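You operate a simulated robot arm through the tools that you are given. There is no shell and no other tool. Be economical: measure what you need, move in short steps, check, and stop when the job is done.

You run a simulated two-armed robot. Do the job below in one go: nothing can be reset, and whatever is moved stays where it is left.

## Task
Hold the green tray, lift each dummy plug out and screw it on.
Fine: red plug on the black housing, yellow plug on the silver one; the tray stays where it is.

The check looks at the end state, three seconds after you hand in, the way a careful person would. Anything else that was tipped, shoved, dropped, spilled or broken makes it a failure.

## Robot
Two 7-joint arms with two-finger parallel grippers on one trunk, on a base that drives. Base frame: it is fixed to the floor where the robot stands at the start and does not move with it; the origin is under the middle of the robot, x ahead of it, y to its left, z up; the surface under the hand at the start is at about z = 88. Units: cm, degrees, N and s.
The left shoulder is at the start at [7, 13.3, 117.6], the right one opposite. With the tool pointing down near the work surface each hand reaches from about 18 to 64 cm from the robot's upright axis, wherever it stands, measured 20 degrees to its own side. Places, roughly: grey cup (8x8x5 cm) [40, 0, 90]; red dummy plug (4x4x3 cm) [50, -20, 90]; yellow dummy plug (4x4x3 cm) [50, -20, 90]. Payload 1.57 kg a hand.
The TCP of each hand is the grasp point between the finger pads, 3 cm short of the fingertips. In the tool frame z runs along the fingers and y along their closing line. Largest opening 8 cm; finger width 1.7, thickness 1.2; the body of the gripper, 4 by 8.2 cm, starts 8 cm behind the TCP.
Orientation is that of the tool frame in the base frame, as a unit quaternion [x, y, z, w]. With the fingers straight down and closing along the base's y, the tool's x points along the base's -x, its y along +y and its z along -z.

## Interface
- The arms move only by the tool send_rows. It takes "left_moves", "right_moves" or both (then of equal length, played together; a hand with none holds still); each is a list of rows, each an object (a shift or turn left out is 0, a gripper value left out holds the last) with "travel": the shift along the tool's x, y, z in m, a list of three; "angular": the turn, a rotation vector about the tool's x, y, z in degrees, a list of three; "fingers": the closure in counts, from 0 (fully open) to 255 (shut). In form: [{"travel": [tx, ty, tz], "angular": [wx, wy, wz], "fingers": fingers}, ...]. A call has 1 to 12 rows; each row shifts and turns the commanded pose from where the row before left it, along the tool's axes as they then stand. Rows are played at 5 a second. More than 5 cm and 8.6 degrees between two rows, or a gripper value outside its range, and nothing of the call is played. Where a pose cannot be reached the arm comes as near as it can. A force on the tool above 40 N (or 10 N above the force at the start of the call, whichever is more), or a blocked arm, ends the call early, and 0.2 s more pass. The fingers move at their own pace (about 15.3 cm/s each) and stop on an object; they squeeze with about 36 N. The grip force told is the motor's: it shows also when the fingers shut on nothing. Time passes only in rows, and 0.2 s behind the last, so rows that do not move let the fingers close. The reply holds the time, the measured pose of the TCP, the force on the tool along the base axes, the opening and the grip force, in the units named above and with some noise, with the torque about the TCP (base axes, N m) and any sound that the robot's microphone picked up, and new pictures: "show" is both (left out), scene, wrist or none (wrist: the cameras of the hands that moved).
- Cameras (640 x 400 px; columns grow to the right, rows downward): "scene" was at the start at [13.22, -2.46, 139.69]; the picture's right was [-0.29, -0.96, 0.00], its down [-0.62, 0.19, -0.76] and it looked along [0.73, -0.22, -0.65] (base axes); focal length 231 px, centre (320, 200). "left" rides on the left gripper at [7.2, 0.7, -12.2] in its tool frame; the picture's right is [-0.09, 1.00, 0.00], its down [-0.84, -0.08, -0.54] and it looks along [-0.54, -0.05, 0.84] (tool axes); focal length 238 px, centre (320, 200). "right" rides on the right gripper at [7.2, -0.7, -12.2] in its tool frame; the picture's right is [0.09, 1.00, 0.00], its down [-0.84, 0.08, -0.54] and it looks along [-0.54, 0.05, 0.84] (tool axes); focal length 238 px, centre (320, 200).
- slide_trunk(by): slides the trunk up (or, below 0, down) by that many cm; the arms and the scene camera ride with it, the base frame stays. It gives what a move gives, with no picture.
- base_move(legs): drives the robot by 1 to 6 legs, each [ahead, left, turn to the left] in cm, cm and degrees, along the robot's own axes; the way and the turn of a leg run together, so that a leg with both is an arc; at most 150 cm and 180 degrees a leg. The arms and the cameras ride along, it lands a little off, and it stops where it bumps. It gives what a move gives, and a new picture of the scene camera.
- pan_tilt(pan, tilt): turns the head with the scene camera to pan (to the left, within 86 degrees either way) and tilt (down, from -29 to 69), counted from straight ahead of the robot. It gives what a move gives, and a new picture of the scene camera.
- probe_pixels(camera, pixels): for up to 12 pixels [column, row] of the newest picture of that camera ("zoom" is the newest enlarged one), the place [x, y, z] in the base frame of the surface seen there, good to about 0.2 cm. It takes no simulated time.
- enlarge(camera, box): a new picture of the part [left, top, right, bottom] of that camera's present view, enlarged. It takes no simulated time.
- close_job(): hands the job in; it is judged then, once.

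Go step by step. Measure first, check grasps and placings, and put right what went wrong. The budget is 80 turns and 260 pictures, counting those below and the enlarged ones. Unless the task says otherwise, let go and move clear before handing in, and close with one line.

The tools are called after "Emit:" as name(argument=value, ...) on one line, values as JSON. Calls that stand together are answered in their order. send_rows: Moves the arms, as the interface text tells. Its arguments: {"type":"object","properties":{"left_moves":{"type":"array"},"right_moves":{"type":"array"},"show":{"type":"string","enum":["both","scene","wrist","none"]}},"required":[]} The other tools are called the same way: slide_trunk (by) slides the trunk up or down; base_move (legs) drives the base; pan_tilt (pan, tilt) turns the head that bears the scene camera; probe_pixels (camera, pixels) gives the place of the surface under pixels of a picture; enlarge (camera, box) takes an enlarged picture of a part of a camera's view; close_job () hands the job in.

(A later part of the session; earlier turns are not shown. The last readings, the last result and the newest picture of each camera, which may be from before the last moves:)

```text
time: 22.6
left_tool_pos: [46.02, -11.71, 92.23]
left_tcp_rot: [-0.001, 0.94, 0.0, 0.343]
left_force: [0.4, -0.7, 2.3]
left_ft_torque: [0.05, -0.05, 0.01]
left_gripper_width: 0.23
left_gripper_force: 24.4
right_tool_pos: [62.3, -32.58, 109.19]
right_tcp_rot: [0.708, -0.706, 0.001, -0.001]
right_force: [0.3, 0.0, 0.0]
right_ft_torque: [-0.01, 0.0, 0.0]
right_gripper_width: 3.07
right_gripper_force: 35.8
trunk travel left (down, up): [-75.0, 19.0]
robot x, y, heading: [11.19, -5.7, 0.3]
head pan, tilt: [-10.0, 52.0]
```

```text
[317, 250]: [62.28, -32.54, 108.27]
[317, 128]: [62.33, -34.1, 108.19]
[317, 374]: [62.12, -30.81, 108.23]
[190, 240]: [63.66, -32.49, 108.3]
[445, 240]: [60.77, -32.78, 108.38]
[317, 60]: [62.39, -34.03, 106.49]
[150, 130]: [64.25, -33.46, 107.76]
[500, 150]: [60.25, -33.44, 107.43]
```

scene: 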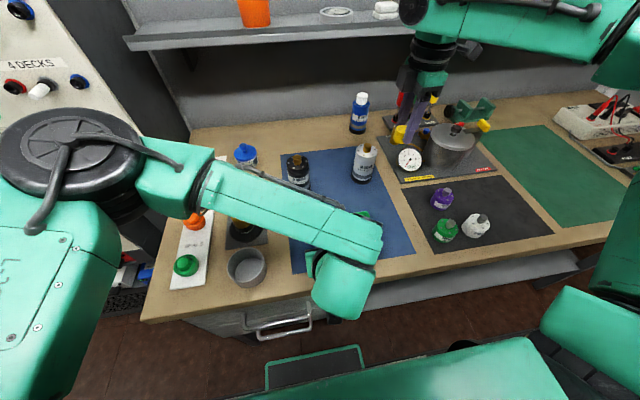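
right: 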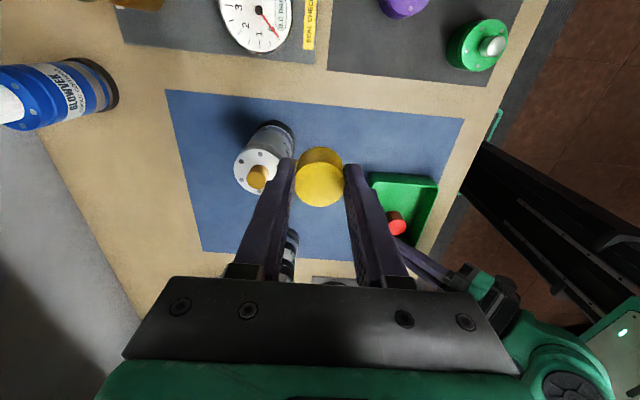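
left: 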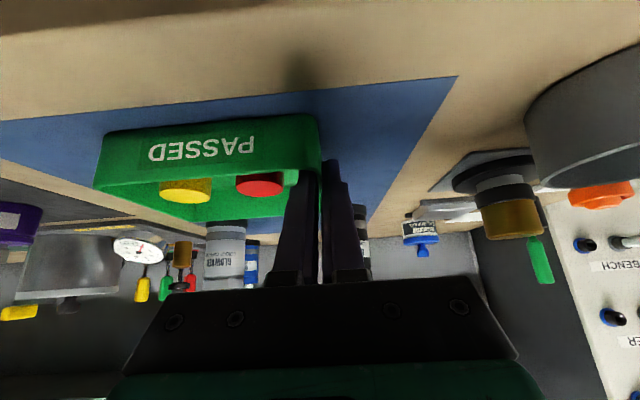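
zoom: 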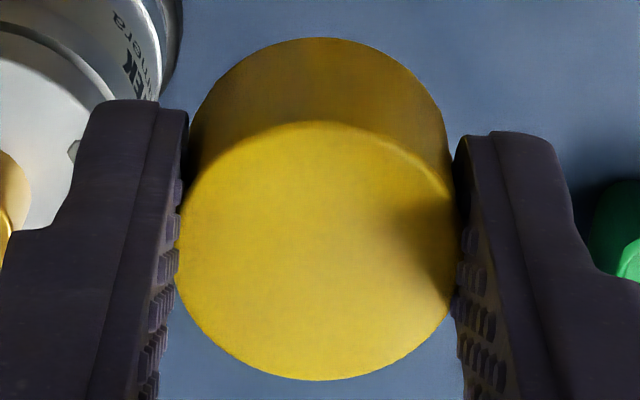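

The plug is centred on the TCP, its top 0.95 below. I'll move over the stub and lower to ~1.3 cm above it.

Emit:
send_rows(right_moves=[{"travel": [-0.0245, -0.031, 0]}, {"travel": [-0.024, -0.0302, 0]}, {"travel": [0, 0, 0.02]}, {"travel": [0, 0, 0.02]}, {}, {}])

```text
time: 24.1
left_tool_pos: [45.93, -11.74, 92.3]
left_tcp_rot: [-0.001, 0.94, 0.001, 0.342]
left_force: [-0.8, -0.5, 1.7]
left_ft_torque: [-0.03, 0.03, -0.01]
left_gripper_width: 0.23
left_gripper_force: 24.0
right_tool_pos: [66.96, -28.45, 105.0]
right_tcp_rot: [0.707, -0.707, 0.0, 0.0]
right_force: [0.0, -0.4, -0.5]
right_ft_torque: [-0.01, 0.02, -0.03]
right_gripper_width: 3.06
right_gripper_force: 35.4
right hand out of reach, approached as far as the arm can: row 2
trunk travel left (down, up): [-75.0, 19.0]
robot x, y, heading: [11.43, -6.06, 0.3]
head pan, tilt: [-10.0, 52.0]
```

scene: 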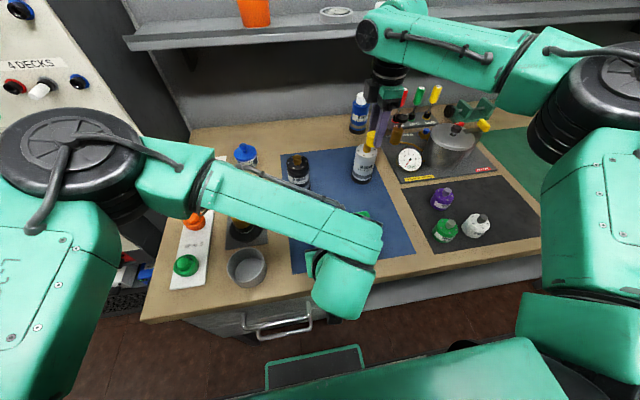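
right: 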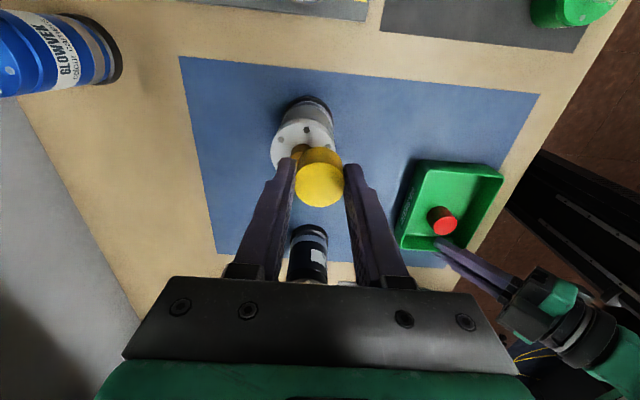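

Reach fell 1.4 cm short at that height, but at z=105 there should be more. Try the remaining shift.

Emit:
send_rows(right_moves=[{"travel": [-0.004, -0.007, 0]}, {"travel": [-0.004, -0.007, 0]}, {}, {}], show="wrist")

```text
time: 25.1
left_tool_pos: [46.03, -11.87, 92.27]
left_tcp_rot: [-0.001, 0.939, 0.0, 0.343]
left_force: [1.0, -1.7, 0.3]
left_ft_torque: [0.0, 0.01, 0.0]
left_gripper_width: 0.2
left_gripper_force: 23.7
right_tool_pos: [67.27, -27.98, 104.93]
right_tcp_rot: [0.707, -0.707, 0.001, -0.001]
right_force: [-0.2, -0.7, 0.2]
right_ft_torque: [-0.02, 0.02, 0.02]
right_gripper_width: 3.07
right_gripper_force: 36.3
right hand out of reach, approached as far as the arm can: row 1, 2
trunk travel left (down, up): [-75.0, 19.0]
robot x, y, heading: [11.14, -6.02, 0.2]
head pan, tilt: [-10.0, 52.0]
```

right: 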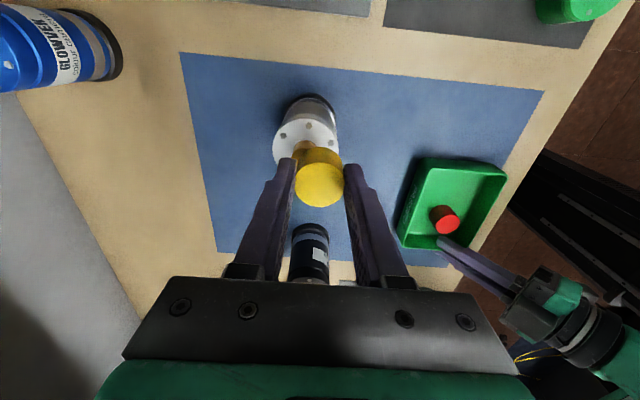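

Still out of reach, so I must bring the robot closer; first I let the tray go for now and raise the left hand straight up, and back the right hand off 5 cm.

Emit:
send_rows(left_moves=[{"fingers": 185}, {}, {"travel": [-0.0129, 0, -0.0153]}, {"travel": [-0.0129, 0, -0.0153]}, {"travel": [-0.0257, 0, -0.0306]}, {"travel": [-0.0257, 0, -0.0306]}, {}], right_moves=[{"travel": [0, 0.03, -0.01]}, {"travel": [0, 0.03, -0.02]}, {}, {}, {}, {}, {}], show="both")

```text
time: 26.6
left_tool_pos: [46.01, -11.65, 104.01]
left_tcp_rot: [-0.001, 0.94, 0.001, 0.342]
left_force: [0.7, -0.3, -0.5]
left_ft_torque: [0.03, 0.03, 0.0]
left_gripper_width: 2.2
left_gripper_force: 0.1
right_tool_pos: [61.21, -27.94, 107.94]
right_tcp_rot: [0.708, -0.706, 0.001, -0.001]
right_force: [-0.7, -0.6, 0.2]
right_ft_torque: [0.0, 0.01, 0.01]
right_gripper_width: 3.07
right_gripper_force: 36.5
trunk travel left (down, up): [-75.0, 19.0]
robot x, y, heading: [11.15, -5.96, 0.1]
head pan, tilt: [-10.0, 52.0]
```

scene: 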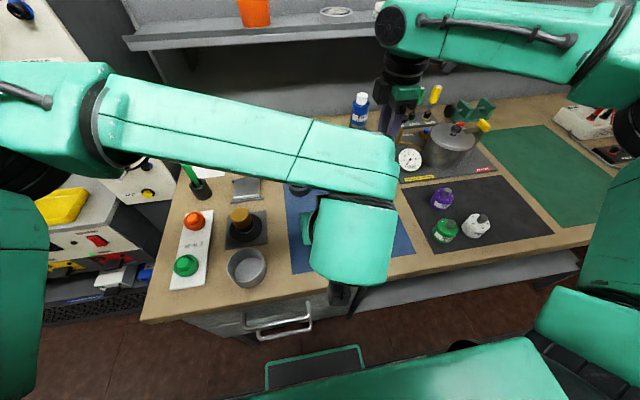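
right: 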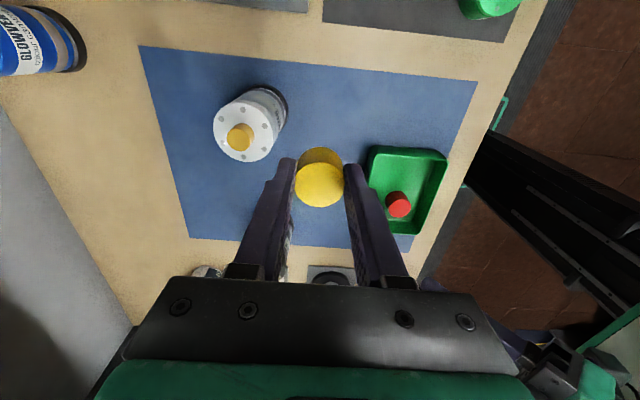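
left: 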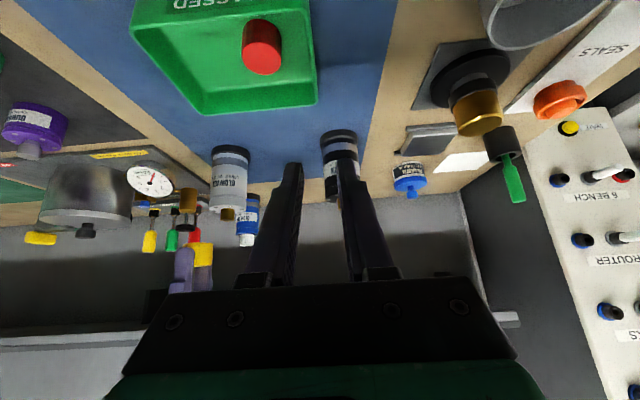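

The tray is free and unmoved. The green-outlined plate at scene (315,365) may be the robot's foot; I'll measure it against the drawer handle before driving.

Emit:
probe_pixels(camera="scene", pixels=[[315, 354], [358, 347], [268, 363], [315, 375], [280, 333], [300, 325], [330, 340]])

```text
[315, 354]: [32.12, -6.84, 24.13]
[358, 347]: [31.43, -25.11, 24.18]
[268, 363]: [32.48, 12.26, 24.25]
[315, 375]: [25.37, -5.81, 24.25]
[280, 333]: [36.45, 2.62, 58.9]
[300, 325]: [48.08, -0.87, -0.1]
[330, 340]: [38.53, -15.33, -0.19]
```

The base front is at x=32 and only 24 high, so 4 cm more is free (the handle is at x=36, z=59, above the base). Drive 4 cm.

Emit:
base_move(legs=[[4, 0, 0]])

Emit:
slide_trunk(by=-4)

```text
time: 27.5
left_tool_pos: [49.34, -11.55, 104.2]
left_tcp_rot: [-0.001, 0.939, 0.0, 0.345]
left_force: [-0.2, -0.1, -0.9]
left_ft_torque: [0.01, -0.03, -0.01]
left_gripper_width: 2.21
left_gripper_force: 0.0
right_tool_pos: [64.67, -27.96, 108.29]
right_tcp_rot: [0.707, -0.707, 0.002, -0.002]
right_force: [-0.3, -0.2, -0.3]
right_ft_torque: [0.02, -0.03, 0.01]
right_gripper_width: 3.08
right_gripper_force: 36.0
trunk travel left (down, up): [-75.0, 19.0]
robot x, y, heading: [14.78, -5.79, 0.2]
head pan, tilt: [-10.0, 52.0]
```

scene: 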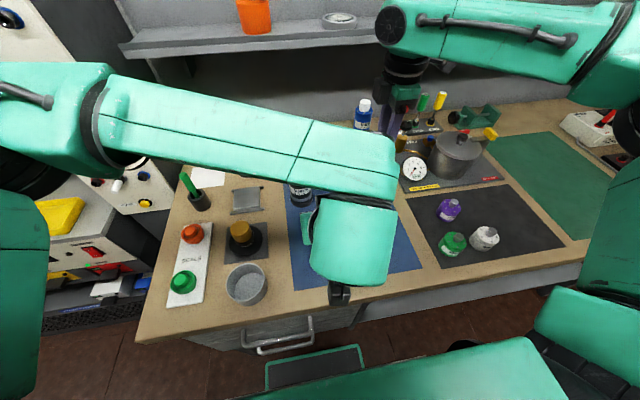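

```text
time: 28.4
left_tool_pos: [49.87, -11.6, 99.97]
left_tcp_rot: [0.0, 0.94, -0.001, 0.342]
left_force: [-0.6, -0.1, 0.1]
left_ft_torque: [-0.03, 0.02, -0.03]
left_gripper_width: 2.2
left_gripper_force: 0.1
right_tool_pos: [65.23, -27.95, 103.97]
right_tcp_rot: [-0.707, 0.707, 0.0, 0.0]
right_force: [0.1, -0.8, -0.5]
right_ft_torque: [0.01, 0.01, -0.03]
right_gripper_width: 3.06
right_gripper_force: 36.0
trunk travel left (down, up): [-71.0, 23.0]
robot x, y, heading: [14.84, -6.12, -0.0]
head pan, tilt: [-10.0, 52.0]
```

Trunk and base are in place; right TCP (65.23,-27.95,104.0). I'll raise 1.5 cm and move over the stub.

Emit:
send_rows(right_moves=[{"travel": [0, 0, -0.015]}, {"travel": [-0.001, -0.016, 0]}, {"travel": [-0.0018, -0.0154, 0]}, {}, {}])

```text
time: 29.6
left_tool_pos: [49.81, -11.61, 100.03]
left_tcp_rot: [0.0, 0.94, -0.001, 0.342]
left_force: [-0.3, -0.4, 0.7]
left_ft_torque: [-0.02, 0.0, -0.01]
left_gripper_width: 2.2
left_gripper_force: 0.2
right_tool_pos: [68.28, -27.68, 105.45]
right_tcp_rot: [0.708, -0.706, 0.0, -0.001]
right_force: [-0.4, -0.9, -1.0]
right_ft_torque: [0.02, 0.02, -0.01]
right_gripper_width: 3.07
right_gripper_force: 36.6
trunk travel left (down, up): [-71.0, 23.0]
robot x, y, heading: [14.79, -5.83, -0.0]
head pan, tilt: [-10.0, 52.0]
```

scene: 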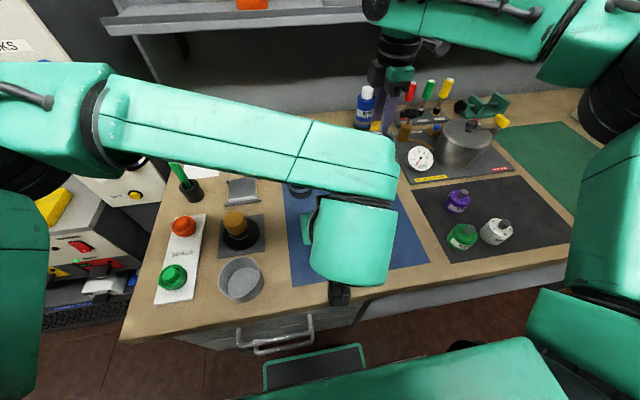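
right: 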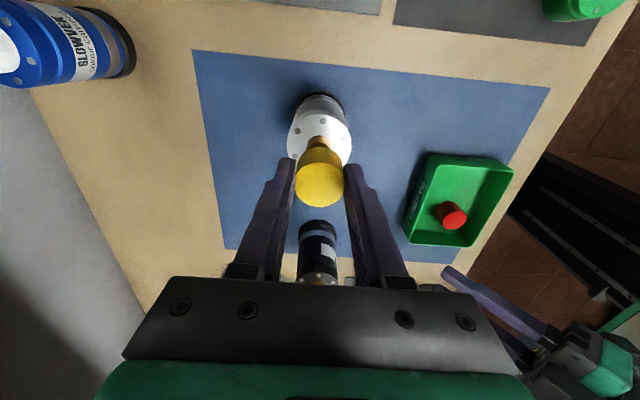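

Reached over the stub. Zoom to check the alignment of plug against stub.

Emit:
enlarge(camera="right", box=[275, 85, 365, 215])

Emit:
probe_pixels(camera="zoom", pixels=[[320, 300], [320, 245], [320, 355], [305, 165], [335, 165], [320, 165], [262, 150], [385, 180], [320, 115], [320, 180], [270, 290], [370, 290]])

```text
3.08 times, centred on (320, 150) of right
```

zoom: 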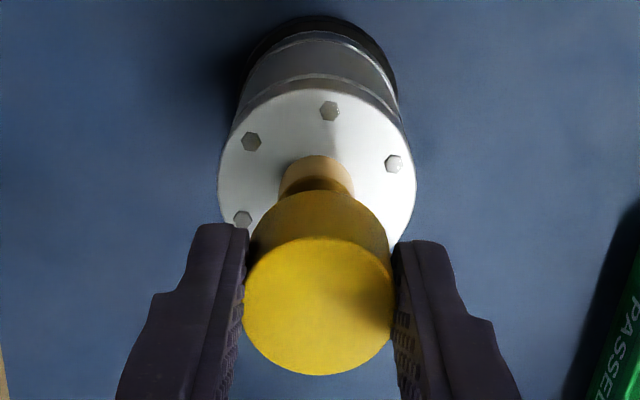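

```text
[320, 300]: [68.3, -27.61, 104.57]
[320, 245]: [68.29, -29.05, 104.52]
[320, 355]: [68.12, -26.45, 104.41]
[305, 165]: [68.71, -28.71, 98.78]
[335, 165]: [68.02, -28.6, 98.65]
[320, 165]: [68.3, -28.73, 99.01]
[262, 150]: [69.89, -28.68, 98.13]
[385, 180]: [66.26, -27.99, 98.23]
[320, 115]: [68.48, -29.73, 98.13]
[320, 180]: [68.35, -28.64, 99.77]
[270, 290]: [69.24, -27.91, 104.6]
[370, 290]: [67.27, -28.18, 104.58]
```

Plug centre and stub centre agree to ~0.1 cm. I'll lower gently to contact.

Emit:
send_rows(right_moves=[{"travel": [0, -0.0008, 0.008]}, {"travel": [0, 0, 0.006]}, {"travel": [0, 0, 0.004]}, {"travel": [0, 0, 0.002]}, {"travel": [0, 0, 0.002]}, {}], show="wrist")

```text
time: 31.0
left_tool_pos: [49.9, -11.68, 100.18]
left_tcp_rot: [-0.002, 0.94, 0.0, 0.341]
left_force: [-0.3, 0.3, 0.2]
left_ft_torque: [-0.02, 0.01, -0.03]
left_gripper_width: 2.2
left_gripper_force: 0.0
right_tool_pos: [68.39, -27.53, 103.31]
right_tcp_rot: [-0.707, 0.707, -0.001, 0.001]
right_force: [-0.4, 0.5, -0.1]
right_ft_torque: [0.03, -0.04, -0.02]
right_gripper_width: 3.09
right_gripper_force: 35.8
trunk travel left (down, up): [-71.0, 23.0]
robot x, y, heading: [15.08, -5.91, 0.1]
head pan, tilt: [-10.0, 52.0]
```

right: 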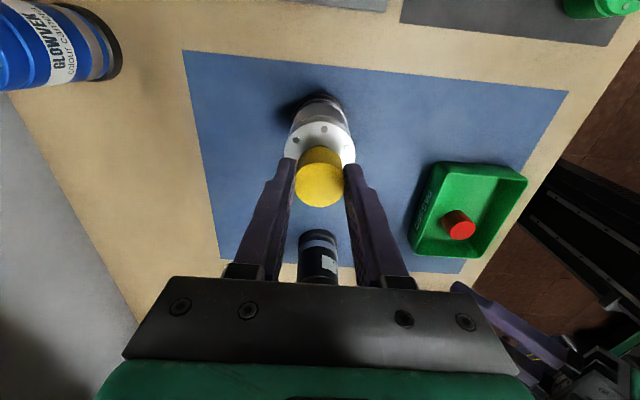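

No contact yet at TCP 103.3; continue in 1 mm steps.

Emit:
send_rows(right_moves=[{"travel": [0, 0, 0.001]}, {"travel": [0, 0, 0.001]}, {"travel": [0, 0, 0.001]}, {"travel": [0, 0, 0.001]}, {"travel": [0, 0, 0.001]}, {"travel": [0, 0, 0.001]}, {}], show="wrist")

```text
time: 32.6
left_tool_pos: [49.8, -11.77, 99.97]
left_tcp_rot: [-0.001, 0.939, -0.001, 0.343]
left_force: [0.2, 0.8, 0.0]
left_ft_torque: [-0.01, -0.01, 0.0]
left_gripper_width: 2.2
left_gripper_force: 0.1
right_tool_pos: [68.32, -27.65, 102.7]
right_tcp_rot: [-0.707, 0.707, 0.0, 0.0]
right_force: [-0.4, 0.3, 0.2]
right_ft_torque: [0.0, 0.0, 0.02]
right_gripper_width: 3.09
right_gripper_force: 35.8
trunk travel left (down, up): [-71.0, 23.0]
robot x, y, heading: [15.23, -5.82, -0.0]
head pan, tilt: [-10.0, 52.0]
```

right: 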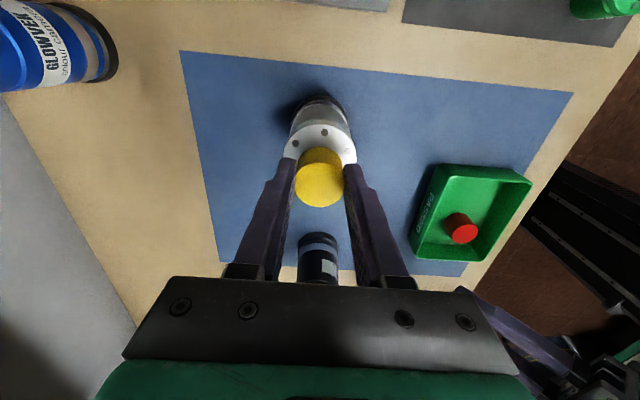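

Still no contact force: the plug's bore is passing over the stub. Continue down in small steps.

Emit:
send_rows(right_moves=[{"travel": [0, 0, 0.001]}, {"travel": [0, 0, 0.001]}, {"travel": [0, 0, 0.001]}, {"travel": [0, 0, 0.001]}, {"travel": [0, 0, 0.001]}, {}], show="wrist")

Emit:
enlarge(camera="right", box=[275, 85, 365, 215])

```text
time: 34.0
left_tool_pos: [49.82, -11.72, 99.95]
left_tcp_rot: [-0.001, 0.94, 0.001, 0.342]
left_force: [0.4, 0.0, -0.3]
left_ft_torque: [0.0, -0.03, 0.02]
left_gripper_width: 2.19
left_gripper_force: 0.0
right_tool_pos: [68.4, -27.83, 102.07]
right_tcp_rot: [0.707, -0.707, 0.001, 0.0]
right_force: [-0.3, -3.0, 0.0]
right_ft_torque: [-0.19, -0.04, -0.04]
right_gripper_width: 3.07
right_gripper_force: 35.9
trunk travel left (down, up): [-71.0, 23.0]
robot x, y, heading: [15.26, -5.8, 0.1]
head pan, tilt: [-10.0, 52.0]
```

right: 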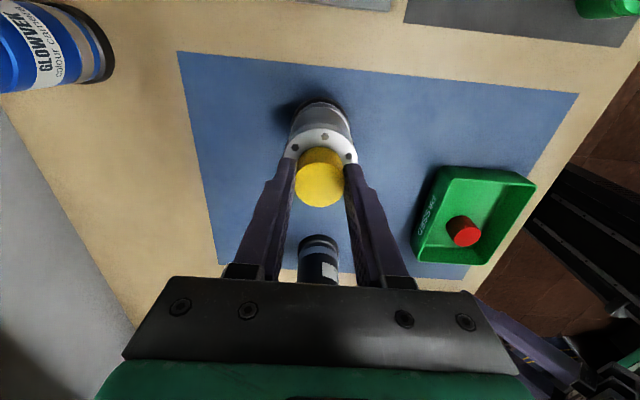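

```text
3.08 times, centred on (320, 150) of right
```

zoom: 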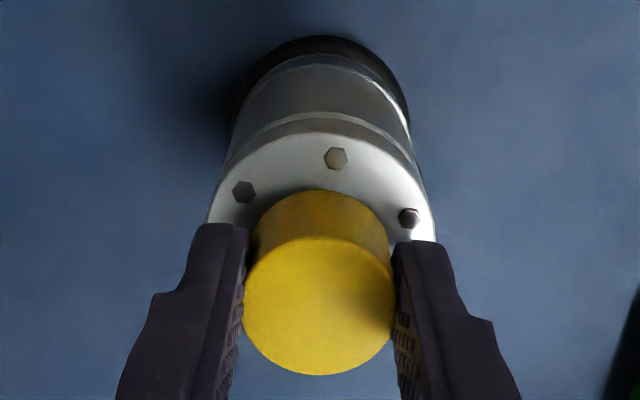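

A small lateral contact appeared (−3 N y), so the plug is around the stub. I'll relieve it slightly and start turning clockwise, feeding down lightly.

Emit:
send_rows(right_moves=[{"travel": [0.0004, 0, 0.0002], "angular": [0, 0, 8.5]}, {"travel": [0, 0, 0.0002], "angular": [0, 0, 8.5]}, {"travel": [0, 0, 0.0002], "angular": [0, 0, 8.5]}, {"travel": [0, 0, 0.0002], "angular": [0, 0, 8.5]}, {"travel": [0, 0, 0.0002], "angular": [0, 0, 8.5]}, {"travel": [0, 0, 0.0002], "angular": [0, 0, 8.5]}, {"travel": [0, 0, 0.0002], "angular": [0, 0, 8.5]}, {}], show="wrist")

```text
time: 35.8
left_tool_pos: [49.93, -11.54, 100.05]
left_tcp_rot: [-0.001, 0.94, 0.0, 0.342]
left_force: [0.1, -0.3, -0.3]
left_ft_torque: [0.02, 0.01, -0.01]
left_gripper_width: 2.19
left_gripper_force: 0.0
right_tool_pos: [68.53, -27.69, 101.98]
right_tcp_rot: [-0.261, 0.965, -0.001, 0.0]
right_force: [2.3, 1.5, -0.5]
right_ft_torque: [0.08, -0.13, 0.05]
right_gripper_width: 3.07
right_gripper_force: 35.9
trunk travel left (down, up): [-71.0, 23.0]
robot x, y, heading: [15.08, -6.06, 0.2]
head pan, tilt: [-10.0, 52.0]
```

right: 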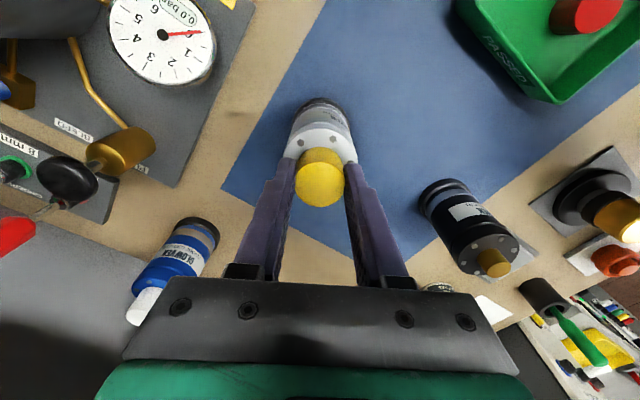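

The turn went easily with little force; axial contact isn't felt yet. Continue turning with somewhat more feed.

Emit:
send_rows(right_moves=[{"travel": [0, 0, 0.0004], "angular": [0, 0, 8.5]}, {"travel": [0, 0, 0.0004], "angular": [0, 0, 8.5]}, {"travel": [0, 0, 0.0004], "angular": [0, 0, 8.5]}, {"travel": [0, 0, 0.0004], "angular": [0, 0, 8.5]}, {"travel": [0, 0, 0.0004], "angular": [0, 0, 8.5]}, {"travel": [0, 0, 0.0004], "angular": [0, 0, 8.5]}, {}], show="wrist")

Emit:
enlarge(camera="right", box=[275, 85, 365, 215])

```text
time: 37.4
left_tool_pos: [49.77, -11.44, 100.18]
left_tcp_rot: [-0.001, 0.939, -0.001, 0.343]
left_force: [-0.6, -0.1, 0.2]
left_ft_torque: [-0.02, 0.01, 0.0]
left_gripper_width: 2.21
left_gripper_force: 0.0
right_tool_pos: [68.34, -27.59, 102.05]
right_tcp_rot: [0.178, 0.984, 0.0, 0.001]
right_force: [5.8, 3.0, 16.1]
right_ft_torque: [0.11, -0.31, 0.01]
right_gripper_width: 3.11
right_gripper_force: 36.2
trunk travel left (down, up): [-71.0, 23.0]
robot x, y, heading: [15.22, -5.93, -0.0]
head pan, tilt: [-10.0, 52.0]
```

right: 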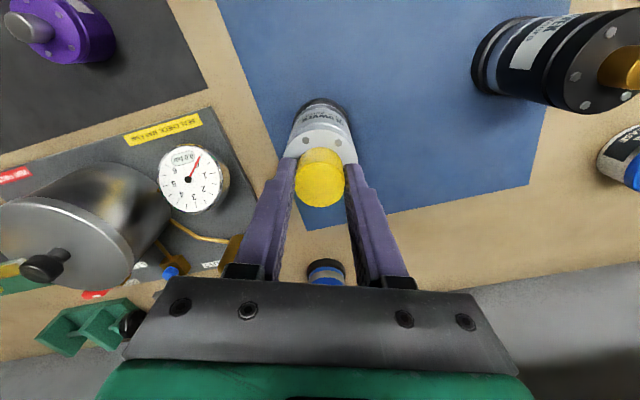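

```text
3.08 times, centred on (320, 150) of right
```

zoom: 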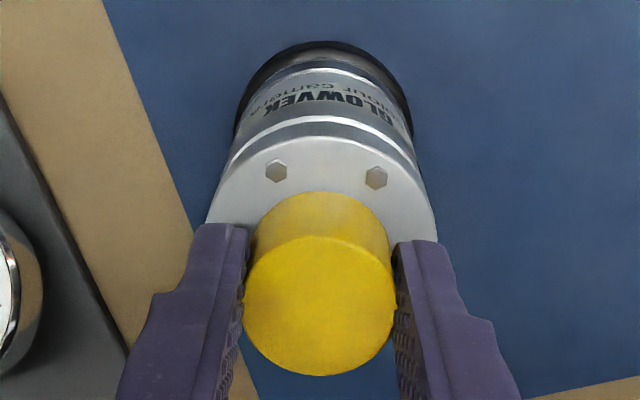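

Axial contact now at 16 N, and the label shows the housing isn't turning. Continue turning without feed to see whether the thread draws down.

Emit:
send_rows(right_moves=[{"angular": [0, 0, 8.5]}, {"angular": [0, 0, 8.5]}, {"angular": [0, 0, 8.5]}, {"angular": [0, 0, 8.5]}, {"angular": [0, 0, 8.5]}, {"angular": [0, 0, 8.5]}, {"angular": [0, 0, 8.5]}, {"angular": [0, 0, 8.5]}, {}], show="wrist")

```text
time: 39.4
left_tool_pos: [49.73, -11.54, 99.97]
left_tcp_rot: [-0.001, 0.939, 0.0, 0.343]
left_force: [-1.6, -0.2, -0.3]
left_ft_torque: [0.02, 0.0, 0.01]
left_gripper_width: 2.2
left_gripper_force: 0.0
right_tool_pos: [68.45, -27.64, 101.85]
right_tcp_rot: [0.699, 0.715, 0.001, 0.002]
right_force: [7.4, -1.4, 21.0]
right_ft_torque: [0.04, -0.33, 0.0]
right_gripper_width: 3.09
right_gripper_force: 35.4
trunk travel left (down, up): [-71.0, 23.0]
robot x, y, heading: [15.09, -6.27, -0.1]
head pan, tilt: [-10.0, 52.0]
```

right: 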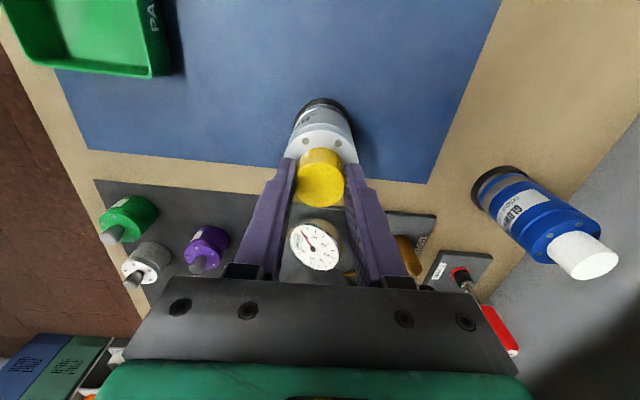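

The hand turned fully to yaw −90 with 21 N axial. I'll check the plug's top height and the gap to the housing.

Emit:
enlarge(camera="right", box=[275, 85, 365, 215])

Emit:
probe_pixels(camera="zoom", pixels=[[320, 300], [320, 250], [320, 350], [270, 300], [370, 300], [320, 210], [320, 185], [320, 165], [275, 170], [375, 175]])

```text
3.08 times, centred on (320, 150) of right
```

zoom: 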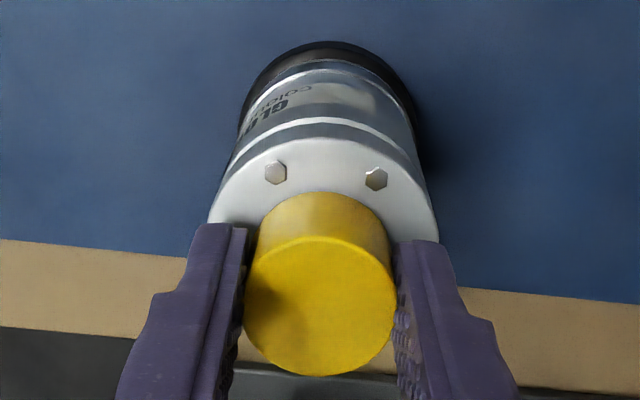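

```text
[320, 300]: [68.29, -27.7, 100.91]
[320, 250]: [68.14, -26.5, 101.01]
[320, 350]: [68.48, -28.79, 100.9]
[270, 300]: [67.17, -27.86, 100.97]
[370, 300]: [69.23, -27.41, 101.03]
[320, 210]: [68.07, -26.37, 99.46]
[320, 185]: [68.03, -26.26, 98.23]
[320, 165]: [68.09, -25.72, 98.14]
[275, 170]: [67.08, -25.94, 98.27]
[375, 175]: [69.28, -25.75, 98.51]
```

The plug now sits at top z≈101.0, bottom ≈98.3 against the deck at ≈98.1. I'll release it, rise, and inspect how it sits.

Emit:
send_rows(right_moves=[{"fingers": 180}, {"fingers": 121}, {}, {"travel": [0, 0, -0.02]}, {"travel": [0, 0, -0.03]}, {"travel": [0, 0, -0.03]}, {}], show="wrist")

Emit:
enlarge(camera="right", box=[275, 70, 365, 200])

```text
time: 41.0
left_tool_pos: [49.92, -11.54, 100.04]
left_tcp_rot: [-0.001, 0.94, 0.0, 0.342]
left_force: [-0.1, -0.4, -0.7]
left_ft_torque: [0.0, 0.03, 0.0]
left_gripper_width: 2.23
left_gripper_force: 0.0
right_tool_pos: [68.46, -27.67, 109.61]
right_tcp_rot: [0.697, 0.717, 0.001, 0.001]
right_force: [0.6, -0.2, -0.1]
right_ft_torque: [0.0, -0.03, 0.02]
right_gripper_width: 4.18
right_gripper_force: 0.1
trunk travel left (down, up): [-71.0, 23.0]
robot x, y, heading: [14.72, -5.77, 0.2]
head pan, tilt: [-10.0, 52.0]
```

right: 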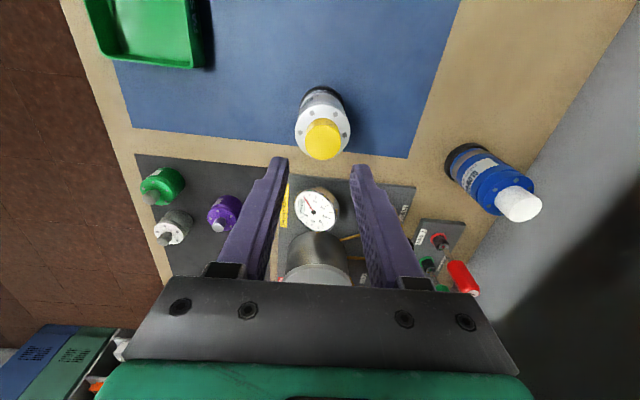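

```text
3.08 times, centred on (320, 135) of right
```

zoom: 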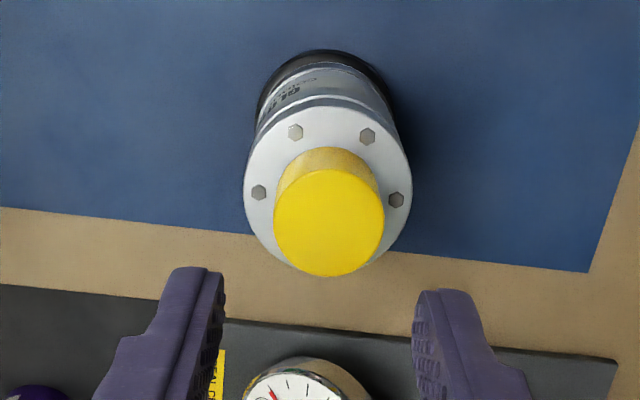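

The plug sits on the stub. Probe its top for height and level.

Emit:
probe_pixels(camera="zoom", pixels=[[328, 222], [285, 222], [375, 222], [328, 180], [328, 268], [328, 155], [262, 170], [330, 115], [395, 165], [296, 132], [368, 136], [397, 200]])

```text
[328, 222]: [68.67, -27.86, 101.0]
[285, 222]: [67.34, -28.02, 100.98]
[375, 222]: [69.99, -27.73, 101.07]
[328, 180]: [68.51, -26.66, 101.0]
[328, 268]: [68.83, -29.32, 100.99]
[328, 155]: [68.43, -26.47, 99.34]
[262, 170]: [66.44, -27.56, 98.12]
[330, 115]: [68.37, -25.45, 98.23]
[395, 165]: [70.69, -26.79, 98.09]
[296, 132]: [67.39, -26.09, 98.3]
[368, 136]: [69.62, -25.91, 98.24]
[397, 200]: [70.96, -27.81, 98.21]
```

The top is level at z=101.0. I'll rotate the empty hand back to yaw +90 for another twist, and meanwhile move the left hand back over the tray wall.

Emit:
send_rows(left_moves=[{"travel": [0.0153, 0, -0.0129]}, {"travel": [0.0153, 0, -0.0129]}, {"travel": [0.0129, 0, 0.0153]}, {"travel": [0.0129, 0, 0.0153]}, {}, {}, {}, {}, {}, {}, {}, {}], right_moves=[{"angular": [0, 0, -8.18]}, {"angular": [0, 0, -8.18]}, {"angular": [0, 0, -8.18]}, {"angular": [0, 0, -8.18]}, {"angular": [0, 0, -8.18]}, {"angular": [0, 0, -8.18]}, {"angular": [0, 0, -8.18]}, {"angular": [0, 0, -8.18]}, {"angular": [0, 0, -8.18]}, {"angular": [0, 0, -8.18]}, {"angular": [0, 0, -8.18]}, {"angular": [0, 0, -8.18]}], show="none")

Emit:
send_rows(right_moves=[{"angular": [0, 0, -8.18]}, {"angular": [0, 0, -8.18]}, {"angular": [0, 0, -8.18]}, {"angular": [0, 0, -8.18]}, {"angular": [0, 0, -8.18]}, {"angular": [0, 0, -8.18]}, {"angular": [0, 0, -8.18]}, {"angular": [0, 0, -8.18]}, {"angular": [0, 0, -8.18]}, {"angular": [0, 0, -8.18]}, {}, {}], show="both")

```text
time: 43.6
left_tool_pos: [45.88, -11.53, 96.1]
left_tcp_rot: [-0.001, 0.94, -0.001, 0.342]
left_force: [-0.1, -0.1, 0.6]
left_ft_torque: [0.0, -0.01, 0.0]
left_gripper_width: 2.22
left_gripper_force: 0.0
right_tool_pos: [68.32, -27.67, 109.84]
right_tcp_rot: [-0.085, 0.996, 0.0, 0.001]
right_force: [1.1, 0.4, 0.0]
right_ft_torque: [0.01, 0.01, 0.01]
right_gripper_width: 4.19
right_gripper_force: 0.1
trunk travel left (down, up): [-71.0, 23.0]
robot x, y, heading: [14.58, -5.85, -0.0]
head pan, tilt: [-10.0, 52.0]
```

```text
time: 46.2
left_tool_pos: [45.83, -11.58, 96.16]
left_tcp_rot: [-0.001, 0.94, -0.001, 0.342]
left_force: [0.2, 0.2, -0.2]
left_ft_torque: [0.0, -0.02, -0.01]
left_gripper_width: 2.2
left_gripper_force: 0.0
right_tool_pos: [68.34, -27.73, 109.81]
right_tcp_rot: [0.717, -0.697, 0.001, -0.001]
right_force: [-0.3, 0.5, -0.2]
right_ft_torque: [0.01, 0.0, -0.01]
right_gripper_width: 4.18
right_gripper_force: 0.0
trunk travel left (down, up): [-71.0, 23.0]
robot x, y, heading: [14.96, -6.16, 0.1]
head pan, tilt: [-10.0, 52.0]
```

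scene: 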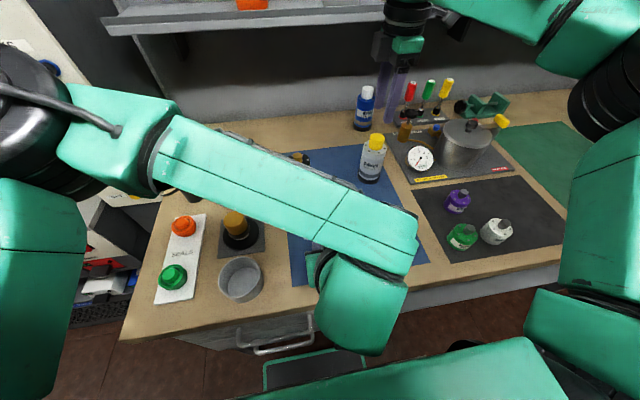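
right: 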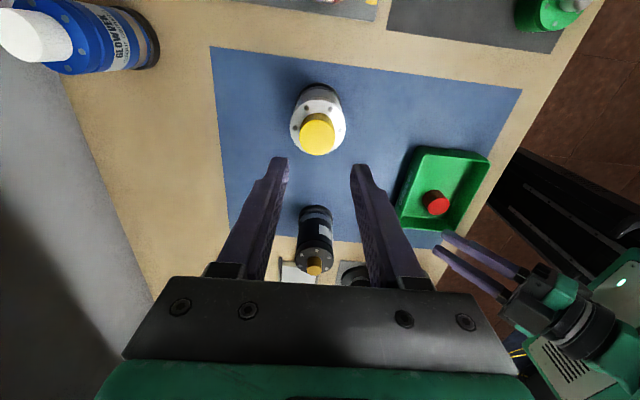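

Now the scene camera sees the silver housing with the yellow plug at (373,145); zoom to view the gap.

Emit:
enlarge(camera="scene", box=[350, 125, 398, 190])

Emit:
probe_pixels(camera="zoom", pixels=[[320, 60], [320, 100], [320, 130], [320, 150], [290, 50], [350, 60]])

```text
6.15 times, centred on (374, 158) of scene
```

zoom: 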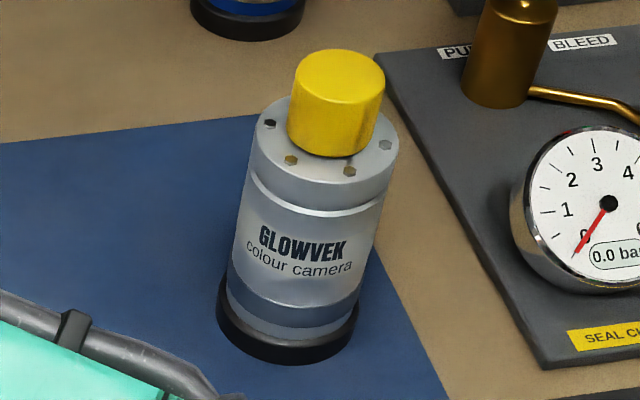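

```text
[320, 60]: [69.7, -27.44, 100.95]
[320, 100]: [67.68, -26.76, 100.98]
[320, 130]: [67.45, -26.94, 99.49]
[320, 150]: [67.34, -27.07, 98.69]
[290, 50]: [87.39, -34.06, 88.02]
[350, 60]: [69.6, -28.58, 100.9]
```

It is nearly down, with a slim shadow gap at its foot. I'll regrip at the same height and turn another half revolution with a light push.

Emit:
send_rows(right_moves=[{"travel": [0, -0.0005, 0.03]}, {"travel": [0, 0, 0.03]}, {"travel": [0, 0, 0.019]}, {"fingers": 160}, {"fingers": 255}, {}, {}], show="none")

Emit:
send_rows(right_moves=[{"travel": [0, 0, 0.001], "angular": [0, 0, 8.5]}, {"travel": [0, 0, 0.0003], "angular": [0, 0, 8.5]}, {"travel": [0, 0, 0.0003], "angular": [0, 0, 8.5]}, {"angular": [0, 0, 8.5]}, {"angular": [0, 0, 8.5]}, {"angular": [0, 0, 8.5]}, {"angular": [0, 0, 8.5]}, {"angular": [0, 0, 8.5]}, {"angular": [0, 0, 8.5]}, {"angular": [0, 0, 8.5]}, {"angular": [0, 0, 8.5]}], show="wrist")

```text
time: 47.8
left_tool_pos: [45.89, -11.54, 96.05]
left_tcp_rot: [-0.001, 0.939, 0.0, 0.343]
left_force: [0.7, 0.5, -0.1]
left_ft_torque: [0.02, -0.02, 0.02]
left_gripper_width: 2.2
left_gripper_force: 0.1
right_tool_pos: [68.56, -27.86, 102.13]
right_tcp_rot: [0.716, -0.698, 0.0, -0.001]
right_force: [3.9, 0.1, 4.1]
right_ft_torque: [0.01, -0.26, -0.01]
right_gripper_width: 3.07
right_gripper_force: 36.2
trunk travel left (down, up): [-71.0, 23.0]
robot x, y, heading: [14.9, -6.03, 0.2]
head pan, tilt: [-10.0, 52.0]
```

```text
time: 50.2
left_tool_pos: [45.62, -11.69, 96.05]
left_tcp_rot: [0.001, 0.939, 0.0, 0.344]
left_force: [0.9, -0.1, 0.2]
left_ft_torque: [0.05, 0.0, 0.0]
left_gripper_width: 2.19
left_gripper_force: 0.0
right_tool_pos: [68.17, -27.84, 101.83]
right_tcp_rot: [0.018, 1.0, 0.0, 0.002]
right_force: [1.9, -8.7, 17.2]
right_ft_torque: [-0.5, -0.21, 0.02]
right_gripper_width: 3.07
right_gripper_force: 35.7
trunk travel left (down, up): [-71.0, 23.0]
robot x, y, heading: [15.3, -5.87, 0.2]
head pan, tilt: [-10.0, 52.0]
```

right: 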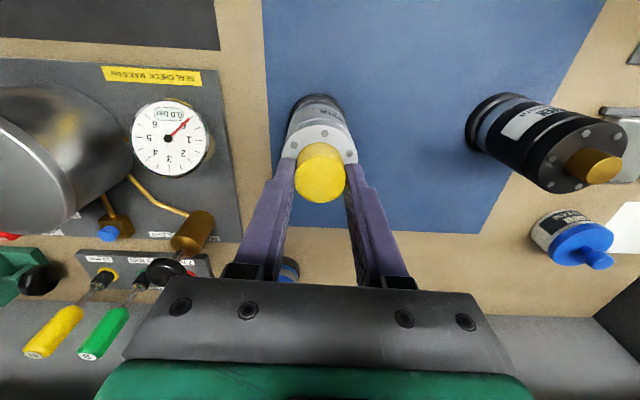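

Turning goes on, with an −8.7 N side load on y; I'll ease that by 1 mm and finish the half turn.

Emit:
send_rows(right_moves=[{"travel": [-0.0003, -0.001, 0], "angular": [0, 0, 8.5]}, {"angular": [0, 0, 8.5]}, {"angular": [0, 0, 8.5]}, {"angular": [0, 0, 8.5]}, {"angular": [0, 0, 8.5]}, {"angular": [0, 0, 8.5]}, {"angular": [0, 0, 8.5]}, {"angular": [0, 0, 8.5]}, {"angular": [0, 0, 8.5]}, {"angular": [0, 0, 8.5]}, {}], show="wrist")

Emit:
enlarge(camera="right", box=[275, 85, 365, 215])

Emit:
enlarge(camera="scene", box=[350, 125, 398, 190])

```text
time: 52.6
left_tool_pos: [45.75, -11.52, 95.98]
left_tcp_rot: [-0.002, 0.94, 0.0, 0.342]
left_force: [0.0, -0.5, 0.0]
left_ft_torque: [0.01, 0.05, -0.01]
left_gripper_width: 2.21
left_gripper_force: 0.0
right_tool_pos: [68.47, -27.77, 101.76]
right_tcp_rot: [0.689, 0.725, 0.0, 0.002]
right_force: [0.4, 2.6, 4.1]
right_ft_torque: [0.19, -0.24, 0.05]
right_gripper_width: 3.09
right_gripper_force: 35.5
trunk travel left (down, up): [-71.0, 23.0]
robot x, y, heading: [15.42, -6.04, 0.4]
head pan, tilt: [-10.0, 52.0]
```

right: 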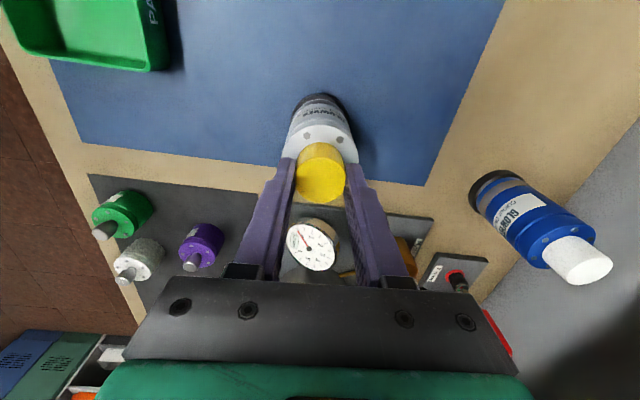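

```text
3.08 times, centred on (320, 150) of right
```

zoom: 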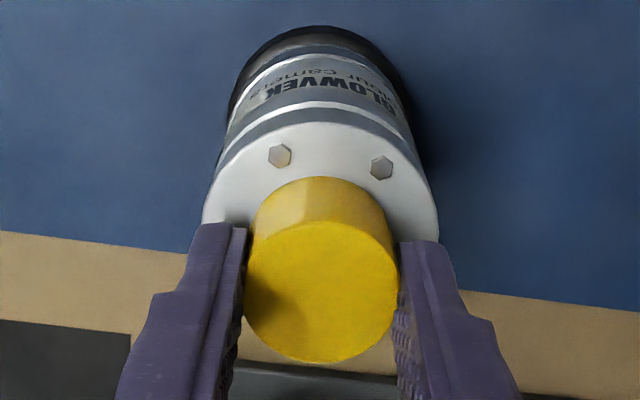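

```text
6.15 times, centred on (374, 158) of scene
```

zoom: 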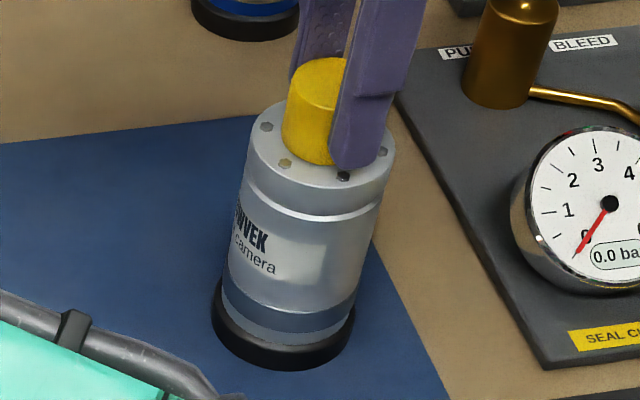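

The housing began to turn along (its label moved ~60°), so the plug has bitten; the axial force fell to 4 N. Check plug height now.

Emit:
probe_pixels(camera="zoom", pixels=[[315, 70], [300, 85], [330, 85], [305, 130], [300, 155], [320, 190], [270, 150]])

Emit:
probe_pixels(camera="right", pixels=[[320, 179], [320, 162], [320, 195], [305, 179], [335, 179], [300, 155], [340, 155], [308, 137], [340, 140], [320, 120]])

```text
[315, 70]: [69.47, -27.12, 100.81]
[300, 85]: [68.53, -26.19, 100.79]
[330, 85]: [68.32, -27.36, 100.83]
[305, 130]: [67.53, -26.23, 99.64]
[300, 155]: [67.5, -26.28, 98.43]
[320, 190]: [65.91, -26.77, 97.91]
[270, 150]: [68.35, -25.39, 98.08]
```

```text
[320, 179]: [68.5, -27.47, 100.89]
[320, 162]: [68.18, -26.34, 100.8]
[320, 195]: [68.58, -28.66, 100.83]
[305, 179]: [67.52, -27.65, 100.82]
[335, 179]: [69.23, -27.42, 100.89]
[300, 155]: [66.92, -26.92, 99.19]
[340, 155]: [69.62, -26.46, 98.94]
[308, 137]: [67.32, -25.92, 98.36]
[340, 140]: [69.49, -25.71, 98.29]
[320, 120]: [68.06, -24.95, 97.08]
```

Top went from 101.0 to 100.83, so bottom ≈ deck level. A further short turn will tell if it is tight (housing turning fully along).

Emit:
send_rows(right_moves=[{"angular": [0, 0, 8.5]}, {"angular": [0, 0, 8.5]}, {"angular": [0, 0, 8.5]}, {"angular": [0, 0, 8.5]}, {}], show="scene")

Emit:
enlarge(camera="scene", box=[350, 125, 398, 190])

Emit:
probe_pixels(camera="zoom", pixels=[[315, 70], [300, 85], [325, 85], [300, 130]])

```text
time: 53.8
left_tool_pos: [45.77, -11.74, 96.03]
left_tcp_rot: [-0.001, 0.94, 0.001, 0.342]
left_force: [0.7, 0.4, 0.8]
left_ft_torque: [0.0, 0.02, -0.02]
left_gripper_width: 2.21
left_gripper_force: 0.1
right_tool_pos: [68.45, -27.86, 101.82]
right_tcp_rot: [0.87, 0.492, 0.001, 0.001]
right_force: [0.7, -4.1, 2.4]
right_ft_torque: [-0.33, 0.17, 0.05]
right_gripper_width: 3.1
right_gripper_force: 35.9
trunk travel left (down, up): [-71.0, 23.0]
robot x, y, heading: [15.11, -5.59, 0.1]
head pan, tilt: [-10.0, 52.0]
```

scene: 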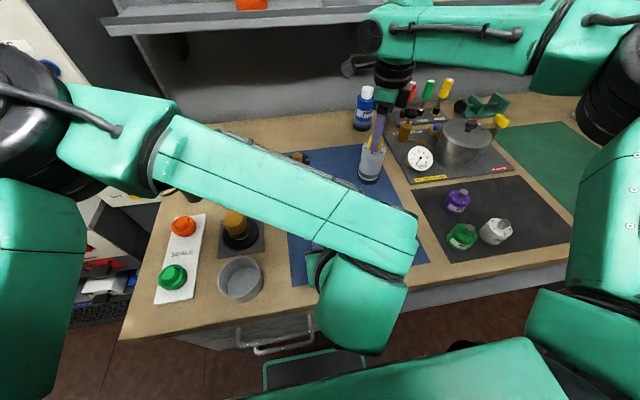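

```text
6.15 times, centred on (374, 158) of scene
```

zoom: 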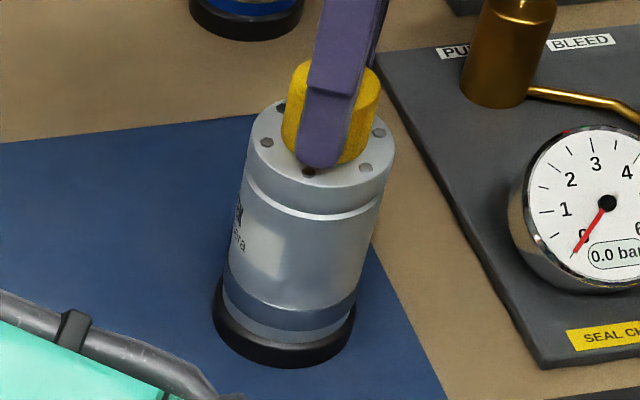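

```text
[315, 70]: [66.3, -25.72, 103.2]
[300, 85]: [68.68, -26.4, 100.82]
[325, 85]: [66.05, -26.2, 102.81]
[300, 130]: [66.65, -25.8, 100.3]
```

The housing now turns one-to-one with the plug, so it's tight. Release, rise and inspect.

Emit:
send_rows(right_moves=[{"fingers": 200}, {"fingers": 121}, {}, {"travel": [0, 0, -0.02]}, {"travel": [0, 0, -0.03]}, {"travel": [0, 0, -0.03]}, {}], show="wrist")

Emit:
enlarge(camera="scene", box=[355, 130, 391, 165])

Emit:
probe_pixels(camera="zoom", pixels=[[320, 60], [320, 90], [290, 80], [350, 80], [310, 130], [310, 200], [310, 240], [240, 220], [400, 220]])

```text
time: 55.4
left_tool_pos: [45.85, -11.5, 96.02]
left_tcp_rot: [-0.001, 0.94, 0.0, 0.341]
left_force: [-0.3, -0.3, -0.1]
left_ft_torque: [-0.01, 0.01, 0.04]
left_gripper_width: 2.2
left_gripper_force: 0.0
right_tool_pos: [68.59, -27.82, 109.9]
right_tcp_rot: [0.87, 0.492, 0.001, 0.0]
right_force: [0.5, 0.2, 0.4]
right_ft_torque: [0.03, -0.01, 0.0]
right_gripper_width: 4.19
right_gripper_force: 0.0
trunk travel left (down, up): [-71.0, 23.0]
robot x, y, heading: [15.16, -6.07, 0.2]
head pan, tilt: [-10.0, 52.0]
```

right: 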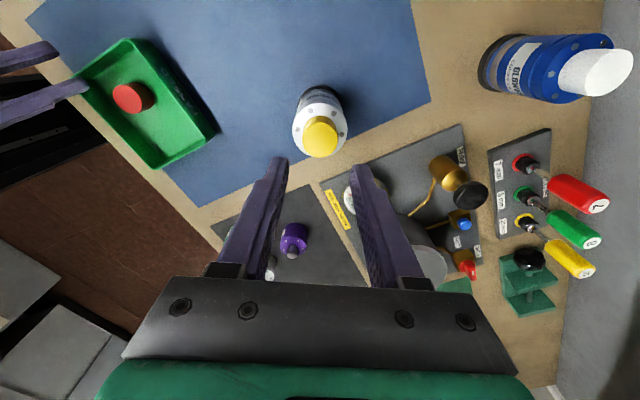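

```text
11.43 times, centred on (373, 148) of scene
```

zoom: 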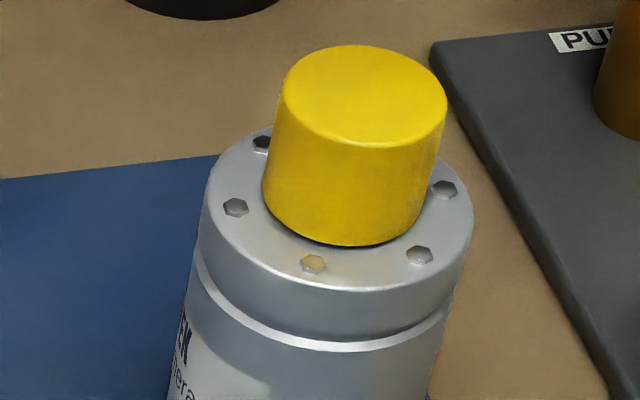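

```text
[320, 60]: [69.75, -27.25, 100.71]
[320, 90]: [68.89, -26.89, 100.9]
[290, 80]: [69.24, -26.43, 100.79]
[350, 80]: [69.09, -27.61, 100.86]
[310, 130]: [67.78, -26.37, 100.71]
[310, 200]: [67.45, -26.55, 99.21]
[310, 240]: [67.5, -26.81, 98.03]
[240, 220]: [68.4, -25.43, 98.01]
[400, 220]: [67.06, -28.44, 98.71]
```

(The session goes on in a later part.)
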